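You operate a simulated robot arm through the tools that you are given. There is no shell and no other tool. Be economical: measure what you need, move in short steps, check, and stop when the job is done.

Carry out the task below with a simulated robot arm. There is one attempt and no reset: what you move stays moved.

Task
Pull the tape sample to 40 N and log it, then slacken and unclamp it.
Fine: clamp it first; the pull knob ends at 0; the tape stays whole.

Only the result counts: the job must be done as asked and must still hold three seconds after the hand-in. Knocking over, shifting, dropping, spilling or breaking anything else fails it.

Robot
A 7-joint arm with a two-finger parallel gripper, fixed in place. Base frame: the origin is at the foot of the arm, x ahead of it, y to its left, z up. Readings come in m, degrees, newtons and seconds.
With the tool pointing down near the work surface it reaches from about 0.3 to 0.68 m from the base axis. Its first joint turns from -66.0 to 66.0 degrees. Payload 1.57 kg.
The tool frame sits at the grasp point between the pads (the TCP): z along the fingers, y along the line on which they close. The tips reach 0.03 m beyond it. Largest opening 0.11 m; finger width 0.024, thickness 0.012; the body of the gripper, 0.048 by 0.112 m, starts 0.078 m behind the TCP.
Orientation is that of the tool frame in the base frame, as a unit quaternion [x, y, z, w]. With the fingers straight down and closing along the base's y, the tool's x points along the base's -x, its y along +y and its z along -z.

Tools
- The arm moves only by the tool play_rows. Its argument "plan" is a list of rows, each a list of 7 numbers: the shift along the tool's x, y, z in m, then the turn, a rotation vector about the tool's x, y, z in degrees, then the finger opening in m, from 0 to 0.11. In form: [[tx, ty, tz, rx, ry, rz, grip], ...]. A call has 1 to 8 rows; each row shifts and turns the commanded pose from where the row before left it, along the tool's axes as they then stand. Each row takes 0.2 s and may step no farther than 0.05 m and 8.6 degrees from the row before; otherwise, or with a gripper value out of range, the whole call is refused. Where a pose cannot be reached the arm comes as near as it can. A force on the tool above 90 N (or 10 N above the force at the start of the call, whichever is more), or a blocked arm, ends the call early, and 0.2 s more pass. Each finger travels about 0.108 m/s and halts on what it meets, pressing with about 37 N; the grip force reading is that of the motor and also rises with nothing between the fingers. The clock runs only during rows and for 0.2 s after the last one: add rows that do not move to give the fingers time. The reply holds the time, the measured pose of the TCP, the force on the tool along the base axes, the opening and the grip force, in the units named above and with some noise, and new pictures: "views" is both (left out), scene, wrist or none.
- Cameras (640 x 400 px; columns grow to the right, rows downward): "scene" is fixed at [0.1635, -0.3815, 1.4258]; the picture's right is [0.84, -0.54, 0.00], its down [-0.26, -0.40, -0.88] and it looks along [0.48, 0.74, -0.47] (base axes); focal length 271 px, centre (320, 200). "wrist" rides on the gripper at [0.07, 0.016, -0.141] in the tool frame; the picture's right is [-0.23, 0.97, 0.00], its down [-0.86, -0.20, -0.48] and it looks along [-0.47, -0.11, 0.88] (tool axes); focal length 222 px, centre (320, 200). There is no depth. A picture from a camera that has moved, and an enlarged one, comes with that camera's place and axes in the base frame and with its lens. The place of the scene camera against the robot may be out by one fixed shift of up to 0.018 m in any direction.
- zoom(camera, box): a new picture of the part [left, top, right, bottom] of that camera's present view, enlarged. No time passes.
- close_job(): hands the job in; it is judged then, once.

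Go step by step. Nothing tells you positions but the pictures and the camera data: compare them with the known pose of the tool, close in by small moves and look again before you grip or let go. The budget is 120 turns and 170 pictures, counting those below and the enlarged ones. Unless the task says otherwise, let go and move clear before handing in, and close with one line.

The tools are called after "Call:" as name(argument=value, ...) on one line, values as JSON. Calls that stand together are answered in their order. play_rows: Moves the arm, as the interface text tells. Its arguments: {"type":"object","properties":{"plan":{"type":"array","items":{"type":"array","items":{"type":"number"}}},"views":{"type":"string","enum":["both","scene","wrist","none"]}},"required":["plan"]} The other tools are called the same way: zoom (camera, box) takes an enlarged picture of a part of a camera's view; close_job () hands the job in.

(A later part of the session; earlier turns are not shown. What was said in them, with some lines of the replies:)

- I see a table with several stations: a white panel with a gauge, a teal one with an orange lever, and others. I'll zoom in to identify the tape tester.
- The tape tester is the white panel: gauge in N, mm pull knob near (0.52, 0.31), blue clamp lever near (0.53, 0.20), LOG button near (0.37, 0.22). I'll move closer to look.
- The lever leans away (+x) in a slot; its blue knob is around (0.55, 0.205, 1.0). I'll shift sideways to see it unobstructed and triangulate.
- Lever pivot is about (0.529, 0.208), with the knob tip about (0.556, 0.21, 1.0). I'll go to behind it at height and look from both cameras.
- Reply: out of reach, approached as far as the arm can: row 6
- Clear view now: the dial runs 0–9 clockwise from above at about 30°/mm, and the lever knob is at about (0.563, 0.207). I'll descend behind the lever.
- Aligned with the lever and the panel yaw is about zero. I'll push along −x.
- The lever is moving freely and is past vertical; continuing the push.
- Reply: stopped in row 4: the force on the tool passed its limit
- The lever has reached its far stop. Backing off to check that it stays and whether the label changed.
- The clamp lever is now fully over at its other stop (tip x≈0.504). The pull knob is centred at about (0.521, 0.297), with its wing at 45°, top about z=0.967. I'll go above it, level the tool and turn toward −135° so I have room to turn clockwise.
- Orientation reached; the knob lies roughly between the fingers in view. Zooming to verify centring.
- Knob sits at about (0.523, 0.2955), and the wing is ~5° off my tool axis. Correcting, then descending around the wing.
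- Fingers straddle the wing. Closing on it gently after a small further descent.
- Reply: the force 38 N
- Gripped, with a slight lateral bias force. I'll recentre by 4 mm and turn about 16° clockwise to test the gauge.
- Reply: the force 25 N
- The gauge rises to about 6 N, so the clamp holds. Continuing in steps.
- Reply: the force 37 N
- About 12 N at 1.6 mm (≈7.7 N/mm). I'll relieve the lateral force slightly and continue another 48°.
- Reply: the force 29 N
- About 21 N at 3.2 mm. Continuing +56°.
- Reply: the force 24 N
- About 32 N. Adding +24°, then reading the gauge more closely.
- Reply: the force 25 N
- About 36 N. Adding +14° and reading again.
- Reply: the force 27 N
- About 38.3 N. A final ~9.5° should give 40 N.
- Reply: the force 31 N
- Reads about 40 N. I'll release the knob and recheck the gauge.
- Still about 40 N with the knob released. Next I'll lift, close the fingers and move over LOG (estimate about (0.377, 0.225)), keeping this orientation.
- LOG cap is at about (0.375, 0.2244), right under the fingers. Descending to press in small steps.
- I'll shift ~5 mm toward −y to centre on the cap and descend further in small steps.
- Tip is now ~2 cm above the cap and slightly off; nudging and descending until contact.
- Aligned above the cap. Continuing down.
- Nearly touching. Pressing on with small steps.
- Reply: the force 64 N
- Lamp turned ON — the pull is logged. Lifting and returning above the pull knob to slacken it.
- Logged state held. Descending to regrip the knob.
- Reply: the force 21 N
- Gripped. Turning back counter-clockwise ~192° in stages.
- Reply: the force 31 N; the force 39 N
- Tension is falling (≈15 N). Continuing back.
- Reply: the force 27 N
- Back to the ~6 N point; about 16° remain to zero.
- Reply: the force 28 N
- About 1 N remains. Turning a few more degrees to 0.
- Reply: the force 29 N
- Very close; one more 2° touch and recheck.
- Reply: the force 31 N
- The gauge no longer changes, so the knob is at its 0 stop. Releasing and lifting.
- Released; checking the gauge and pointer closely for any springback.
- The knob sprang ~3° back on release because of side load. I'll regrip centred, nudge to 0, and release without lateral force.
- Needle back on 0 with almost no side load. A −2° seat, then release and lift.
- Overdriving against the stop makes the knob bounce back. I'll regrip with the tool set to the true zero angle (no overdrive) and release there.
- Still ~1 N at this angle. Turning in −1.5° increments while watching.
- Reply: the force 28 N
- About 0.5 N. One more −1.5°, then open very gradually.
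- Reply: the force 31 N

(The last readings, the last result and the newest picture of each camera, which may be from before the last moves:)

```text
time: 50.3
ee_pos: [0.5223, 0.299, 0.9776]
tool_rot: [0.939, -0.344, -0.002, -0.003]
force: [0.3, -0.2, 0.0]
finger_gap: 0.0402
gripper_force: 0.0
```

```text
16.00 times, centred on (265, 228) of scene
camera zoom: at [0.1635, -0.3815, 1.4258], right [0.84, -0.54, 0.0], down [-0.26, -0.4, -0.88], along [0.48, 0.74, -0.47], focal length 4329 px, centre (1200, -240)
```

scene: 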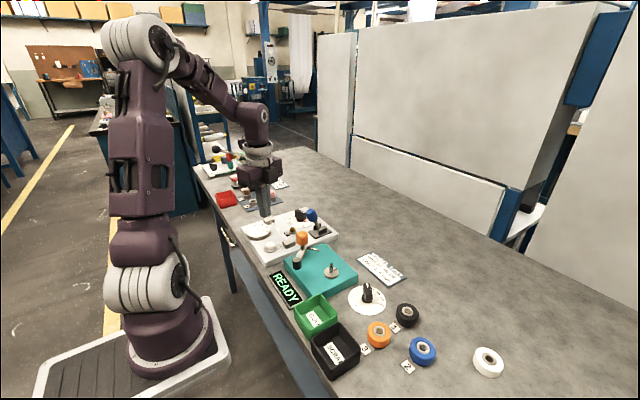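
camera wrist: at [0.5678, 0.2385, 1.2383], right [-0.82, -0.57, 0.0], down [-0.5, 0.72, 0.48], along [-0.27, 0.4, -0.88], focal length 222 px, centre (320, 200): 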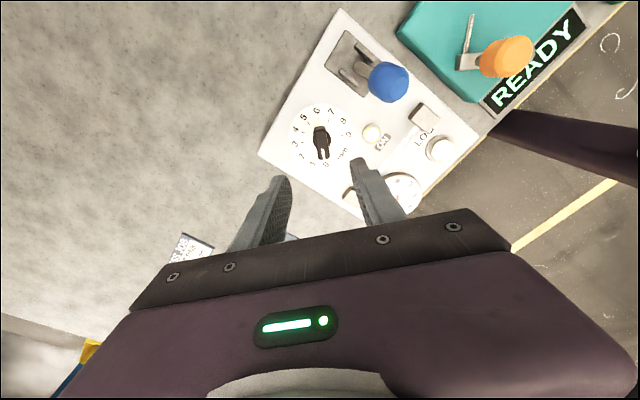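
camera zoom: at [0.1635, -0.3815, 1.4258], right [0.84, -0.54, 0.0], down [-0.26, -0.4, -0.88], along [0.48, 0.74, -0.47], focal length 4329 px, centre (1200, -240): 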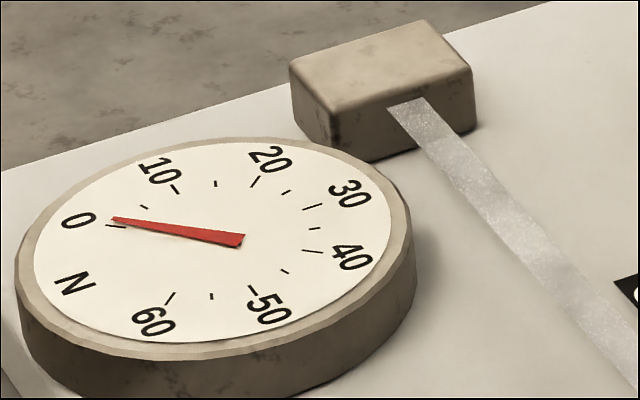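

It springs back ~1 N (≈0.2 mm) from the stop on release. Trying once more, releasing slightly before the stop (no overdrive).

Call:
play_rows(plan=[[0.0015, 0, 0, 0, 0, 1.5, 0.03], [0, 0, 0, 0, 0, 0, 0.02], [0, 0, 0, 0, 0, 0, 0.0], [0, 0, 0, 0, 0, 0, 0.0]], views="none")

Call:
zoom(camera="scene", box=[250, 215, 280, 240])

Call:
play_rows(plan=[[0, 0, 0, 0, 0, 0, 0.016], [0, 0, 0, 0, 0, 0, 0.018], [0, 0, 0, 0, 0, 0, 0.022], [0, 0, 0, 0, 0, 0, 0.03], [0, 0, 0, 0, 0, 0, 0.04]], views="wrist")

Call:
zoom(camera="scene", box=[250, 215, 280, 240])

Call:
zoom(camera="wrist", box=[240, 100, 400, 240])

```text
time: 51.3
ee_pos: [0.5234, 0.2996, 0.9778]
tool_rot: [0.935, -0.355, 0.0, -0.005]
force: [10.8, 13.7, -3.9]
finger_gap: 0.016
gripper_force: 31.5
```

```text
16.00 times, centred on (265, 228) of scene
camera zoom: at [0.1639, -0.3811, 1.4258], right [0.84, -0.54, 0.0], down [-0.26, -0.4, -0.88], along [0.48, 0.74, -0.47], focal length 4329 px, centre (1200, -240)
```

zoom: 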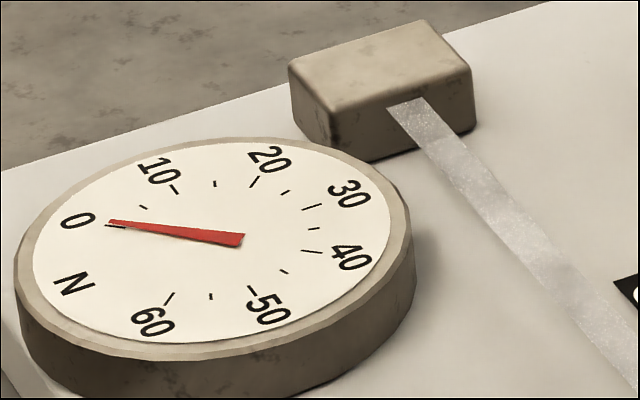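

```text
time: 52.5
ee_pos: [0.5231, 0.2974, 0.9771]
tool_rot: [0.935, -0.355, -0.002, -0.003]
force: [-0.2, -0.1, -0.8]
finger_gap: 0.0401
gripper_force: 0.1
camera wrist: at [0.5648, 0.2388, 1.1176], right [-0.82, -0.58, 0.0], down [-0.51, 0.71, 0.48], along [-0.28, 0.4, -0.88], focal length 222 px, centre (320, 200)
```

wrist: 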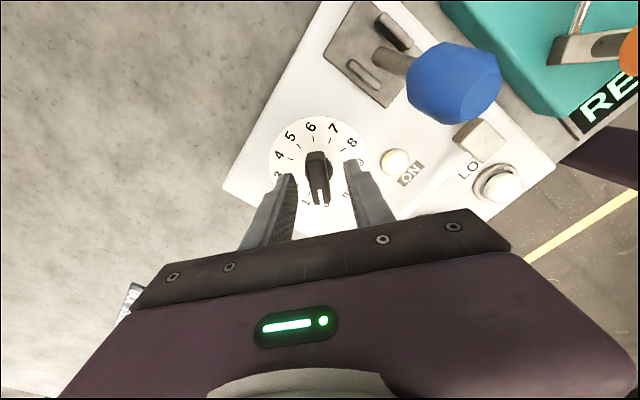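

```text
16.00 times, centred on (265, 228) of scene
camera zoom: at [0.1635, -0.3815, 1.4258], right [0.84, -0.54, 0.0], down [-0.26, -0.4, -0.88], along [0.48, 0.74, -0.47], focal length 4329 px, centre (1200, -240)
```

zoom: 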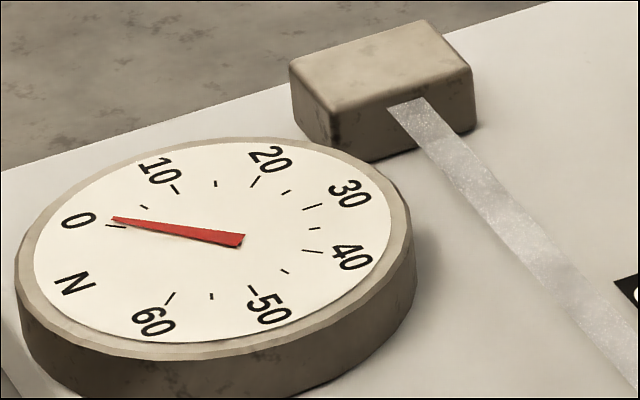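

```text
2.86 times, centred on (320, 170) of wrist
camera zoom: at [0.5648, 0.2388, 1.1176], right [-0.82, -0.58, 0.0], down [-0.51, 0.71, 0.48], along [-0.28, 0.4, -0.88], focal length 635 px, centre (320, 286)
```

zoom: 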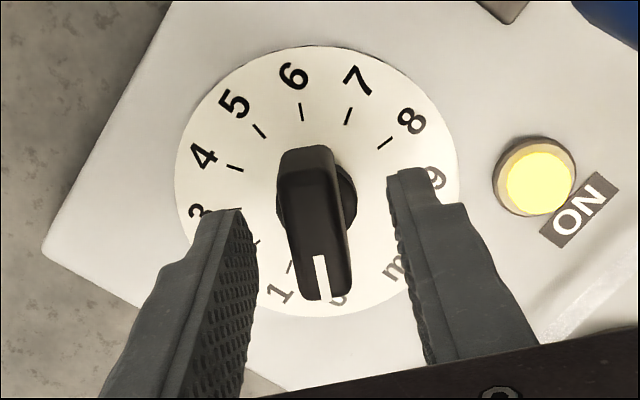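

Squeezing seems to disturb the angle. I'll instead nudge the wing with loosely spaced fingers (gap 20 mm), turning counter-clockwise without clamping.

Call:
play_rows(plan=[[-0.0008, -0.002, 0, 0, 0, 0, 0.03], [0, 0, 0, 0, 0, 0, 0.02], [0, 0, 0, 0, 0, -5, 0.02], [0, 0, 0, 0, 0, 0, 0.02]], views="none")

Call:
zoom(camera="scene", box=[250, 215, 280, 240])

Call:
play_rows(plan=[[0, 0, 0, 0, 0, -3, 0.02], [0, 0, 0, 0, 0, 0, 0.02]], views="none")

Call:
zoom(camera="scene", box=[250, 215, 280, 240])

```text
time: 53.5
ee_pos: [0.5236, 0.3001, 0.979]
tool_rot: [0.949, -0.314, -0.001, -0.002]
force: [0.1, -0.3, -0.4]
finger_gap: 0.0207
gripper_force: 0.5
```

```text
16.00 times, centred on (265, 228) of scene
camera zoom: at [0.1635, -0.3815, 1.4257], right [0.84, -0.54, 0.0], down [-0.26, -0.4, -0.88], along [0.48, 0.74, -0.47], focal length 4329 px, centre (1200, -240)
```

zoom: 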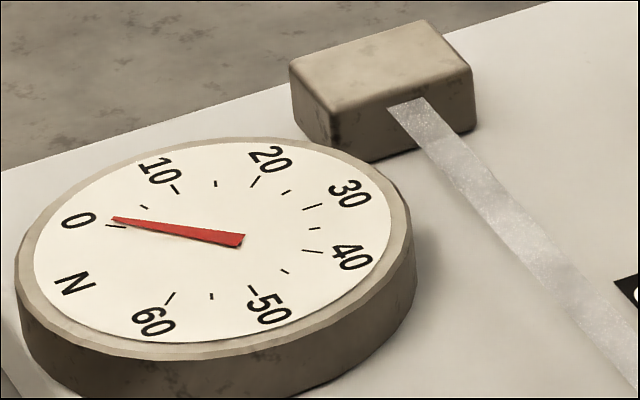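

```text
time: 54.1
ee_pos: [0.523, 0.3001, 0.9783]
tool_rot: [0.957, -0.289, -0.001, -0.003]
force: [-1.8, -1.4, -0.9]
finger_gap: 0.0216
gripper_force: 0.4
```

```text
16.00 times, centred on (265, 228) of scene
camera zoom: at [0.1634, -0.3815, 1.4258], right [0.84, -0.54, 0.0], down [-0.26, -0.4, -0.88], along [0.48, 0.74, -0.47], focal length 4329 px, centre (1200, -240)
```

zoom: 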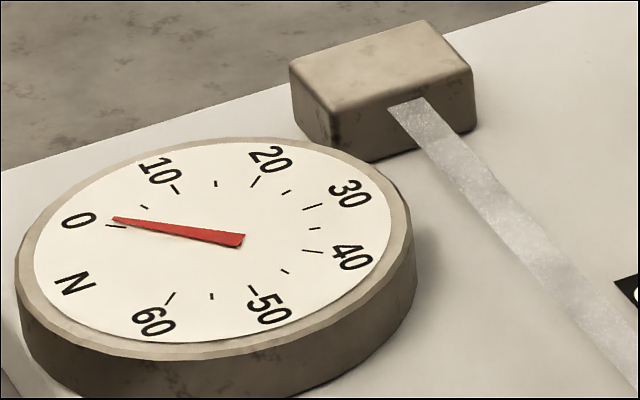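

Contact is just made. Continuing the nudge.

Call:
play_rows(plan=[[0, 0, 0, 0, 0, -4, 0.02], [0, 0, 0, 0, 0, 0, 0.02]], views="none")

Call:
zoom(camera="scene", box=[250, 215, 280, 240])

Call:
play_rows(plan=[[0, 0, 0, 0, 0, -4, 0.02], [0, 0, 0, 0, 0, 0, 0.02]], views="none")

Call:
zoom(camera="scene", box=[250, 215, 280, 240])

```text
time: 54.7
ee_pos: [0.523, 0.3011, 0.9781]
tool_rot: [0.967, -0.256, 0.0, -0.002]
force: [-3.7, -1.9, 0.5]
finger_gap: 0.0231
gripper_force: 2.1
```

```text
16.00 times, centred on (265, 228) of scene
camera zoom: at [0.1634, -0.3815, 1.4258], right [0.84, -0.54, 0.0], down [-0.26, -0.4, -0.88], along [0.48, 0.74, -0.47], focal length 4329 px, centre (1200, -240)
```

zoom: 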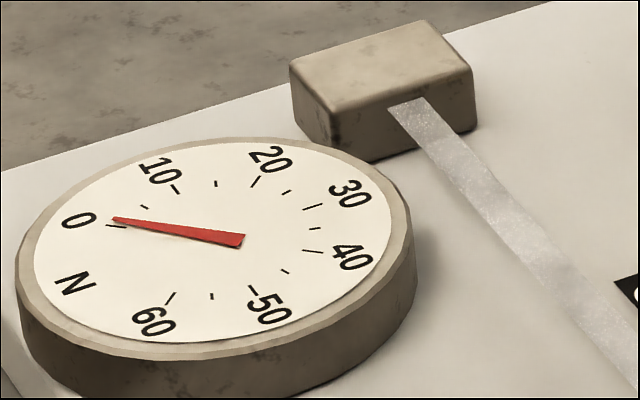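

```text
time: 55.3
ee_pos: [0.5222, 0.3008, 0.9775]
tool_rot: [0.975, -0.222, 0.0, -0.004]
force: [-1.4, -3.8, 2.1]
finger_gap: 0.0216
gripper_force: 34.5
```

```text
16.00 times, centred on (265, 228) of scene
camera zoom: at [0.1634, -0.3816, 1.4257], right [0.84, -0.54, 0.0], down [-0.26, -0.4, -0.88], along [0.48, 0.74, -0.47], focal length 4329 px, centre (1200, -240)
```

zoom: 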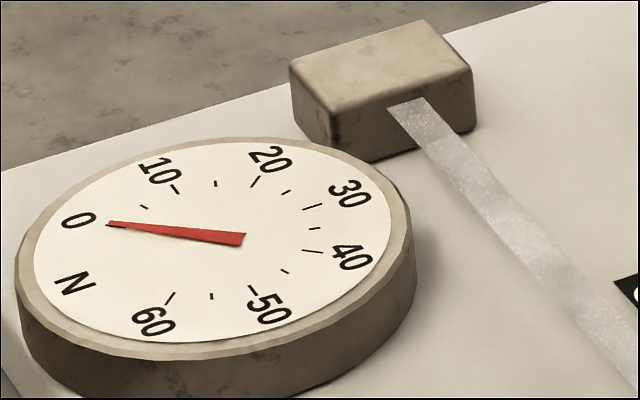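

Nudged to 0. Now opening the fingers without turning and checking whether it stays.

Call:
play_rows(plan=[[0, 0, 0, 0, 0, 0, 0.026], [0, 0, 0, 0, 0, 0, 0.04], [0, 0, 0, 0, 0, 0, 0.05], [0, 0, 0, 0, 0, 0, 0.05]], views="none")

Call:
zoom(camera="scene", box=[250, 215, 280, 240])

```text
time: 56.3
ee_pos: [0.5223, 0.2997, 0.9771]
tool_rot: [0.975, -0.222, -0.001, -0.004]
force: [0.0, 0.1, 0.6]
finger_gap: 0.0502
gripper_force: 0.0
```

```text
16.00 times, centred on (265, 228) of scene
camera zoom: at [0.1635, -0.3815, 1.4258], right [0.84, -0.54, 0.0], down [-0.26, -0.4, -0.88], along [0.48, 0.74, -0.47], focal length 4329 px, centre (1200, -240)
```

zoom: 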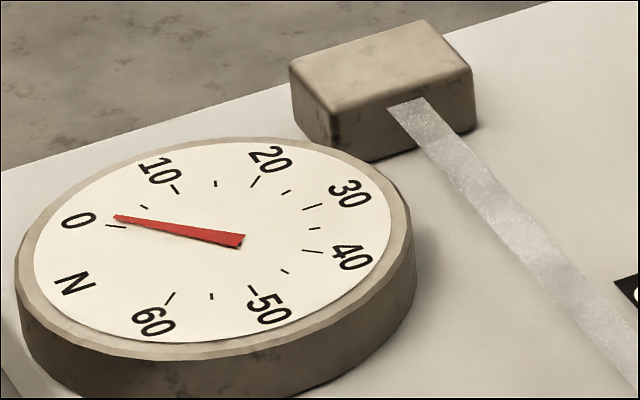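

It returns to the same ~1 N spot. I'll lift away and compare the knob's pose with the untouched picture taken earlier (same zoom box).

Call:
play_rows(plan=[[0, 0, -0.04, 0, 0, 0, 0.05], [0, 0, -0.05, 0, 0, 0, 0.05], [0, 0, -0.04, 0, 0, 0, 0.05], [0, 0, 0, 0, 0, 0, 0.05]], views="none")

Call:
zoom(camera="scene", box=[240, 175, 360, 265])

Call:
zoom(camera="scene", box=[285, 205, 330, 235])

```text
time: 57.3
ee_pos: [0.5209, 0.3003, 1.111]
tool_rot: [0.975, -0.222, -0.001, -0.004]
force: [0.1, -0.8, 0.3]
finger_gap: 0.0501
gripper_force: 0.2
```

```text
4.44 times, centred on (300, 220) of scene
camera zoom: at [0.1635, -0.3815, 1.4258], right [0.84, -0.54, 0.0], down [-0.26, -0.4, -0.88], along [0.48, 0.74, -0.47], focal length 1202 px, centre (409, 111)
```

zoom: 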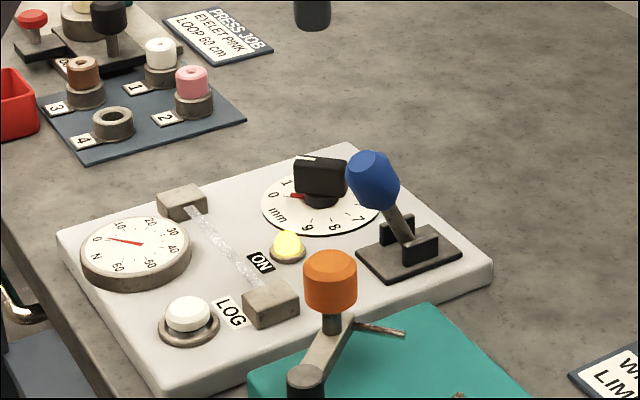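

```text
13.33 times, centred on (308, 220) of scene
camera zoom: at [0.1635, -0.3815, 1.4258], right [0.84, -0.54, 0.0], down [-0.26, -0.4, -0.88], along [0.48, 0.74, -0.47], focal length 3607 px, centre (487, -67)
```

zoom: 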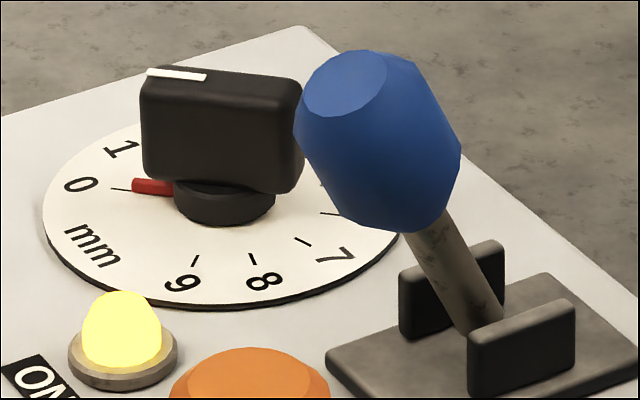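

The pointer sits on 0 visually and matches the untouched pose within a few degrees (≈0.1 mm), so the tape is slack. Next: unclamp. I'll square the tool and close the fingers.

Call:
play_rows(plan=[[0, 0, 0, 0, 0, -8, 0.03], [0, 0, 0, 0, 0, -8, 0.0], [0, 0, 0, 0, 0, -8, 0.0], [0, 0, 0, 0, 0, -1.7, 0.0], [0, 0, 0, 0, 0, 0, 0.0]], views="none")

```text
time: 58.5
ee_pos: [0.5233, 0.3003, 1.1087]
tool_rot: [1.0, 0.001, 0.0, -0.003]
force: [0.6, -0.2, -0.6]
finger_gap: 0.0
gripper_force: 21.4
```

Squared up. Moving to the robot side of the lever at height.

Call:
play_rows(plan=[[-0.03, 0.0, 0, 0, 0, 0, 0.0], [-0.031, 0.03, 0, 0, 0, 0, 0.0], [0, 0.032, 0, 0, 0, 0, 0.0], [0, 0.03, 0, 0, 0, 0, 0.0], [0, 0, 0.04, 0, 0, 0, 0.0], [0, 0, 0, 0, 0, 0, 0.0]], views="wrist")

Call:
zoom(camera="scene", box=[240, 165, 360, 255])

```text
time: 59.9
ee_pos: [0.4625, 0.2092, 1.0644]
tool_rot: [1.0, 0.0, 0.0, -0.003]
force: [0.3, -0.3, 0.6]
finger_gap: 0.0001
gripper_force: 21.2
camera wrist: at [0.5322, 0.1918, 1.205], right [-0.23, -0.97, -0.01], down [-0.86, 0.2, 0.48], along [-0.47, 0.12, -0.88], focal length 222 px, centre (320, 200)
```

wrist: 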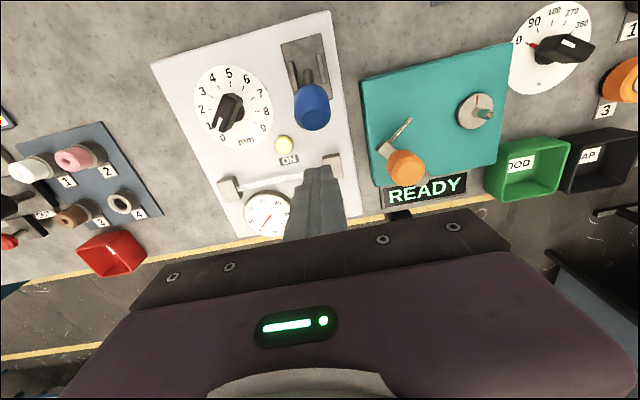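

```text
4.44 times, centred on (300, 210) of scene
camera zoom: at [0.1635, -0.3815, 1.4258], right [0.84, -0.54, 0.0], down [-0.26, -0.4, -0.88], along [0.48, 0.74, -0.47], focal length 1202 px, centre (409, 156)
```

zoom: 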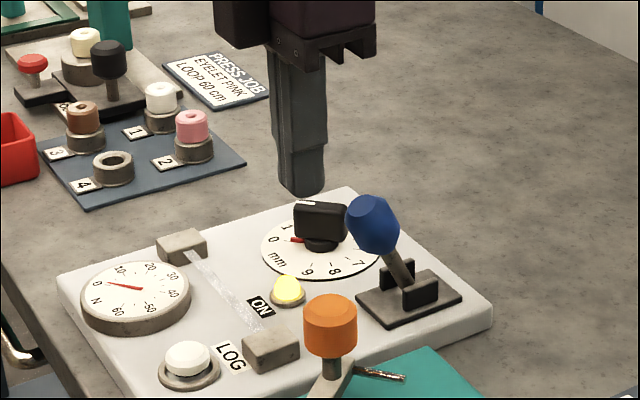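

Lever is right ahead (+x). Descending and pushing it back.

Call:
play_rows(plan=[[0, 0.002, 0.03, 0, 0, 0, 0.0], [0, 0, 0.024, 0, 0, 0, 0.0], [0.014, 0, 0, 0, 0, 0, 0.0], [0.014, 0, 0, 0, 0, 0, 0.0], [0.014, 0, 0, 0, 0, 0, 0.0], [0.012, 0, 0, 0, 0, 0, 0.0], [0, 0, 0, 0, 0, 0, 0.0]], views="none")

Call:
zoom(camera="scene", box=[240, 165, 360, 255])

```text
time: 61.5
ee_pos: [0.517, 0.2061, 1.0129]
tool_rot: [1.0, 0.001, -0.001, -0.003]
force: [-0.7, 0.0, 0.4]
finger_gap: 0.0002
gripper_force: 21.4
```

```text
4.44 times, centred on (300, 210) of scene
camera zoom: at [0.1635, -0.3815, 1.4258], right [0.84, -0.54, 0.0], down [-0.26, -0.4, -0.88], along [0.48, 0.74, -0.47], focal length 1202 px, centre (409, 156)
```

zoom: 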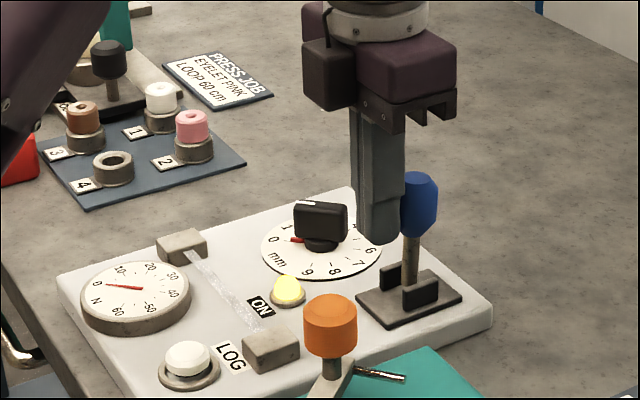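

Lever is past mid-travel. Pushing on to the stop.

Call:
play_rows(plan=[[0.01, 0, 0, 0, 0, 0, 0.0], [0.01, 0, 0, 0, 0, 0, 0.0], [0.006, 0, 0, 0, 0, 0, 0.0], [0.005, 0, 0, 0, 0, 0, 0.0], [0, 0, 0, 0, 0, 0, 0.0]], views="none")

Call:
zoom(camera="scene", box=[240, 165, 360, 255])

```text
time: 62.7
ee_pos: [0.539, 0.2052, 1.0113]
tool_rot: [1.0, 0.001, -0.009, -0.001]
force: [-70.0, -9.0, 21.8]
finger_gap: 0.0001
gripper_force: 21.7
```

```text
4.44 times, centred on (300, 210) of scene
camera zoom: at [0.1611, -0.3818, 1.4259], right [0.84, -0.54, 0.0], down [-0.25, -0.4, -0.88], along [0.48, 0.74, -0.47], focal length 1202 px, centre (409, 156)
```

zoom: 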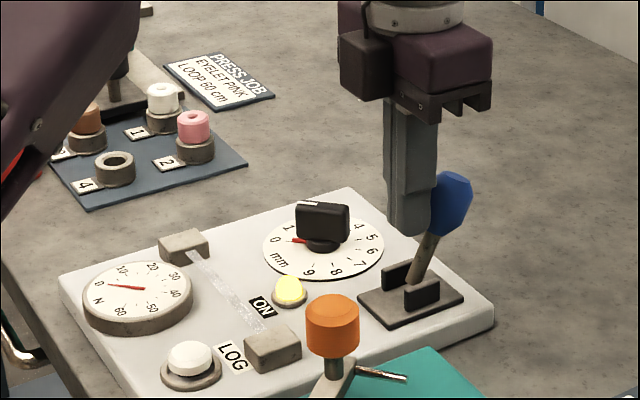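

Against the stop (70 N). Backing off and lifting clear to check.

Call:
play_rows(plan=[[-0.02, 0, 0, 0, 0, 0, 0.0], [-0.02, 0, 0, 0, 0, 0, 0.0], [0, 0, -0.05, 0, 0, 0, 0.0], [0, 0, -0.05, 0, 0, 0, 0.0], [0, 0, -0.04, 0, 0, 0, 0.0], [0, 0, 0, 0, 0, 0, 0.0]], views="both")

Call:
zoom(camera="scene", box=[240, 175, 360, 265])

Call:
zoom(camera="scene", box=[250, 215, 280, 240])

Call:
zoom(camera="wrist", box=[150, 0, 390, 240])

```text
time: 64.1
ee_pos: [0.5075, 0.2049, 1.1554]
tool_rot: [1.0, 0.001, 0.0, -0.004]
force: [0.0, -0.1, -0.4]
finger_gap: 0.0
gripper_force: 20.5
camera wrist: at [0.5782, 0.1878, 1.2952], right [-0.23, -0.97, -0.01], down [-0.86, 0.2, 0.48], along [-0.47, 0.11, -0.88], focal length 222 px, centre (320, 200)
```

scene: 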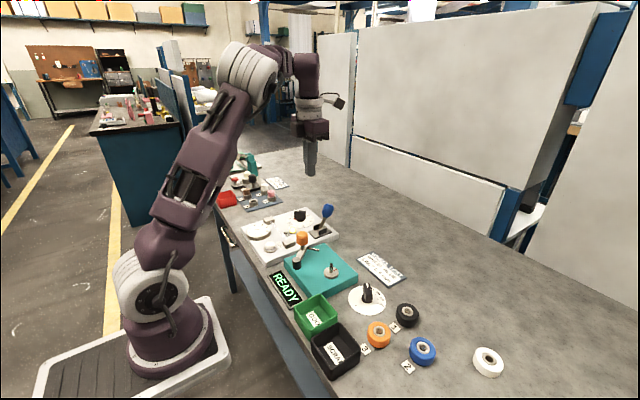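
wrist: 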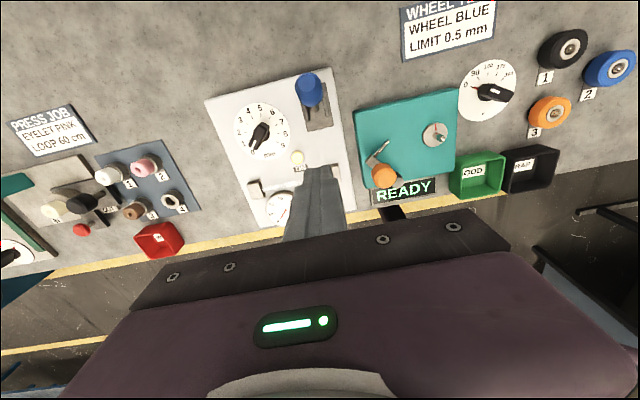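

```text
4.44 times, centred on (300, 220) of scene
camera zoom: at [0.1635, -0.3815, 1.4258], right [0.84, -0.54, 0.0], down [-0.26, -0.4, -0.88], along [0.48, 0.74, -0.47], focal length 1202 px, centre (409, 111)
```

zoom: 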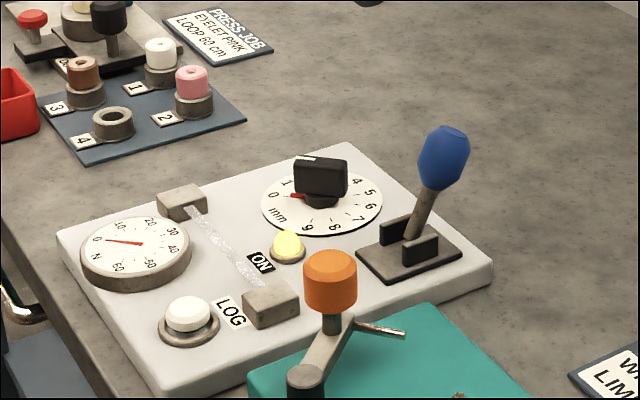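

```text
16.00 times, centred on (265, 228) of scene
camera zoom: at [0.1635, -0.3815, 1.4258], right [0.84, -0.54, 0.0], down [-0.26, -0.4, -0.88], along [0.48, 0.74, -0.47], focal length 4329 px, centre (1200, -240)
```

zoom: 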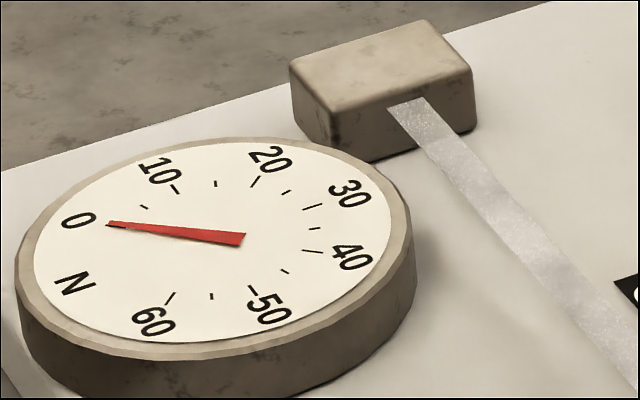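

```text
1.67 times, centred on (270, 120) of wrist
camera zoom: at [0.5782, 0.1878, 1.2952], right [-0.23, -0.97, -0.01], down [-0.86, 0.2, 0.48], along [-0.47, 0.11, -0.88], focal length 370 px, centre (403, 333)
```

zoom: 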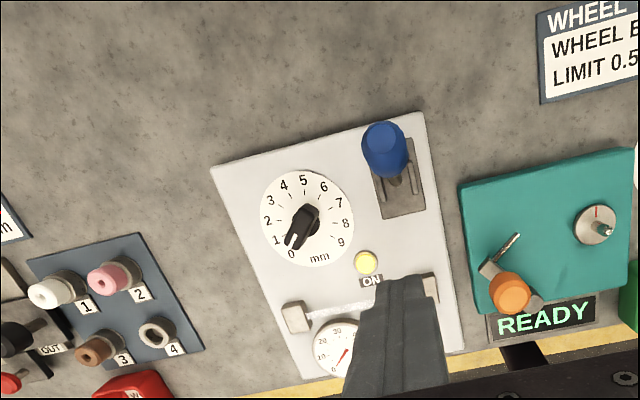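

The tape was pulled to about 40 N and logged (lamp ON), then slackened with the pull knob back at 0 to within about 0.2 mm. The clamp lever is back at its released stop, the gauge reads 0, and the tape is whole. The arm is clear, so I'm handing in.

Call:
close_job()

```text
The job is handed in.
```

I clamped the tape, pulled it to about 40 N by the gauge and logged it (lamp ON), then slackened and unclamped it; the tape is whole. The pull knob is at 0 to within about 0.2 mm, because it sprang back slightly each time I let go.
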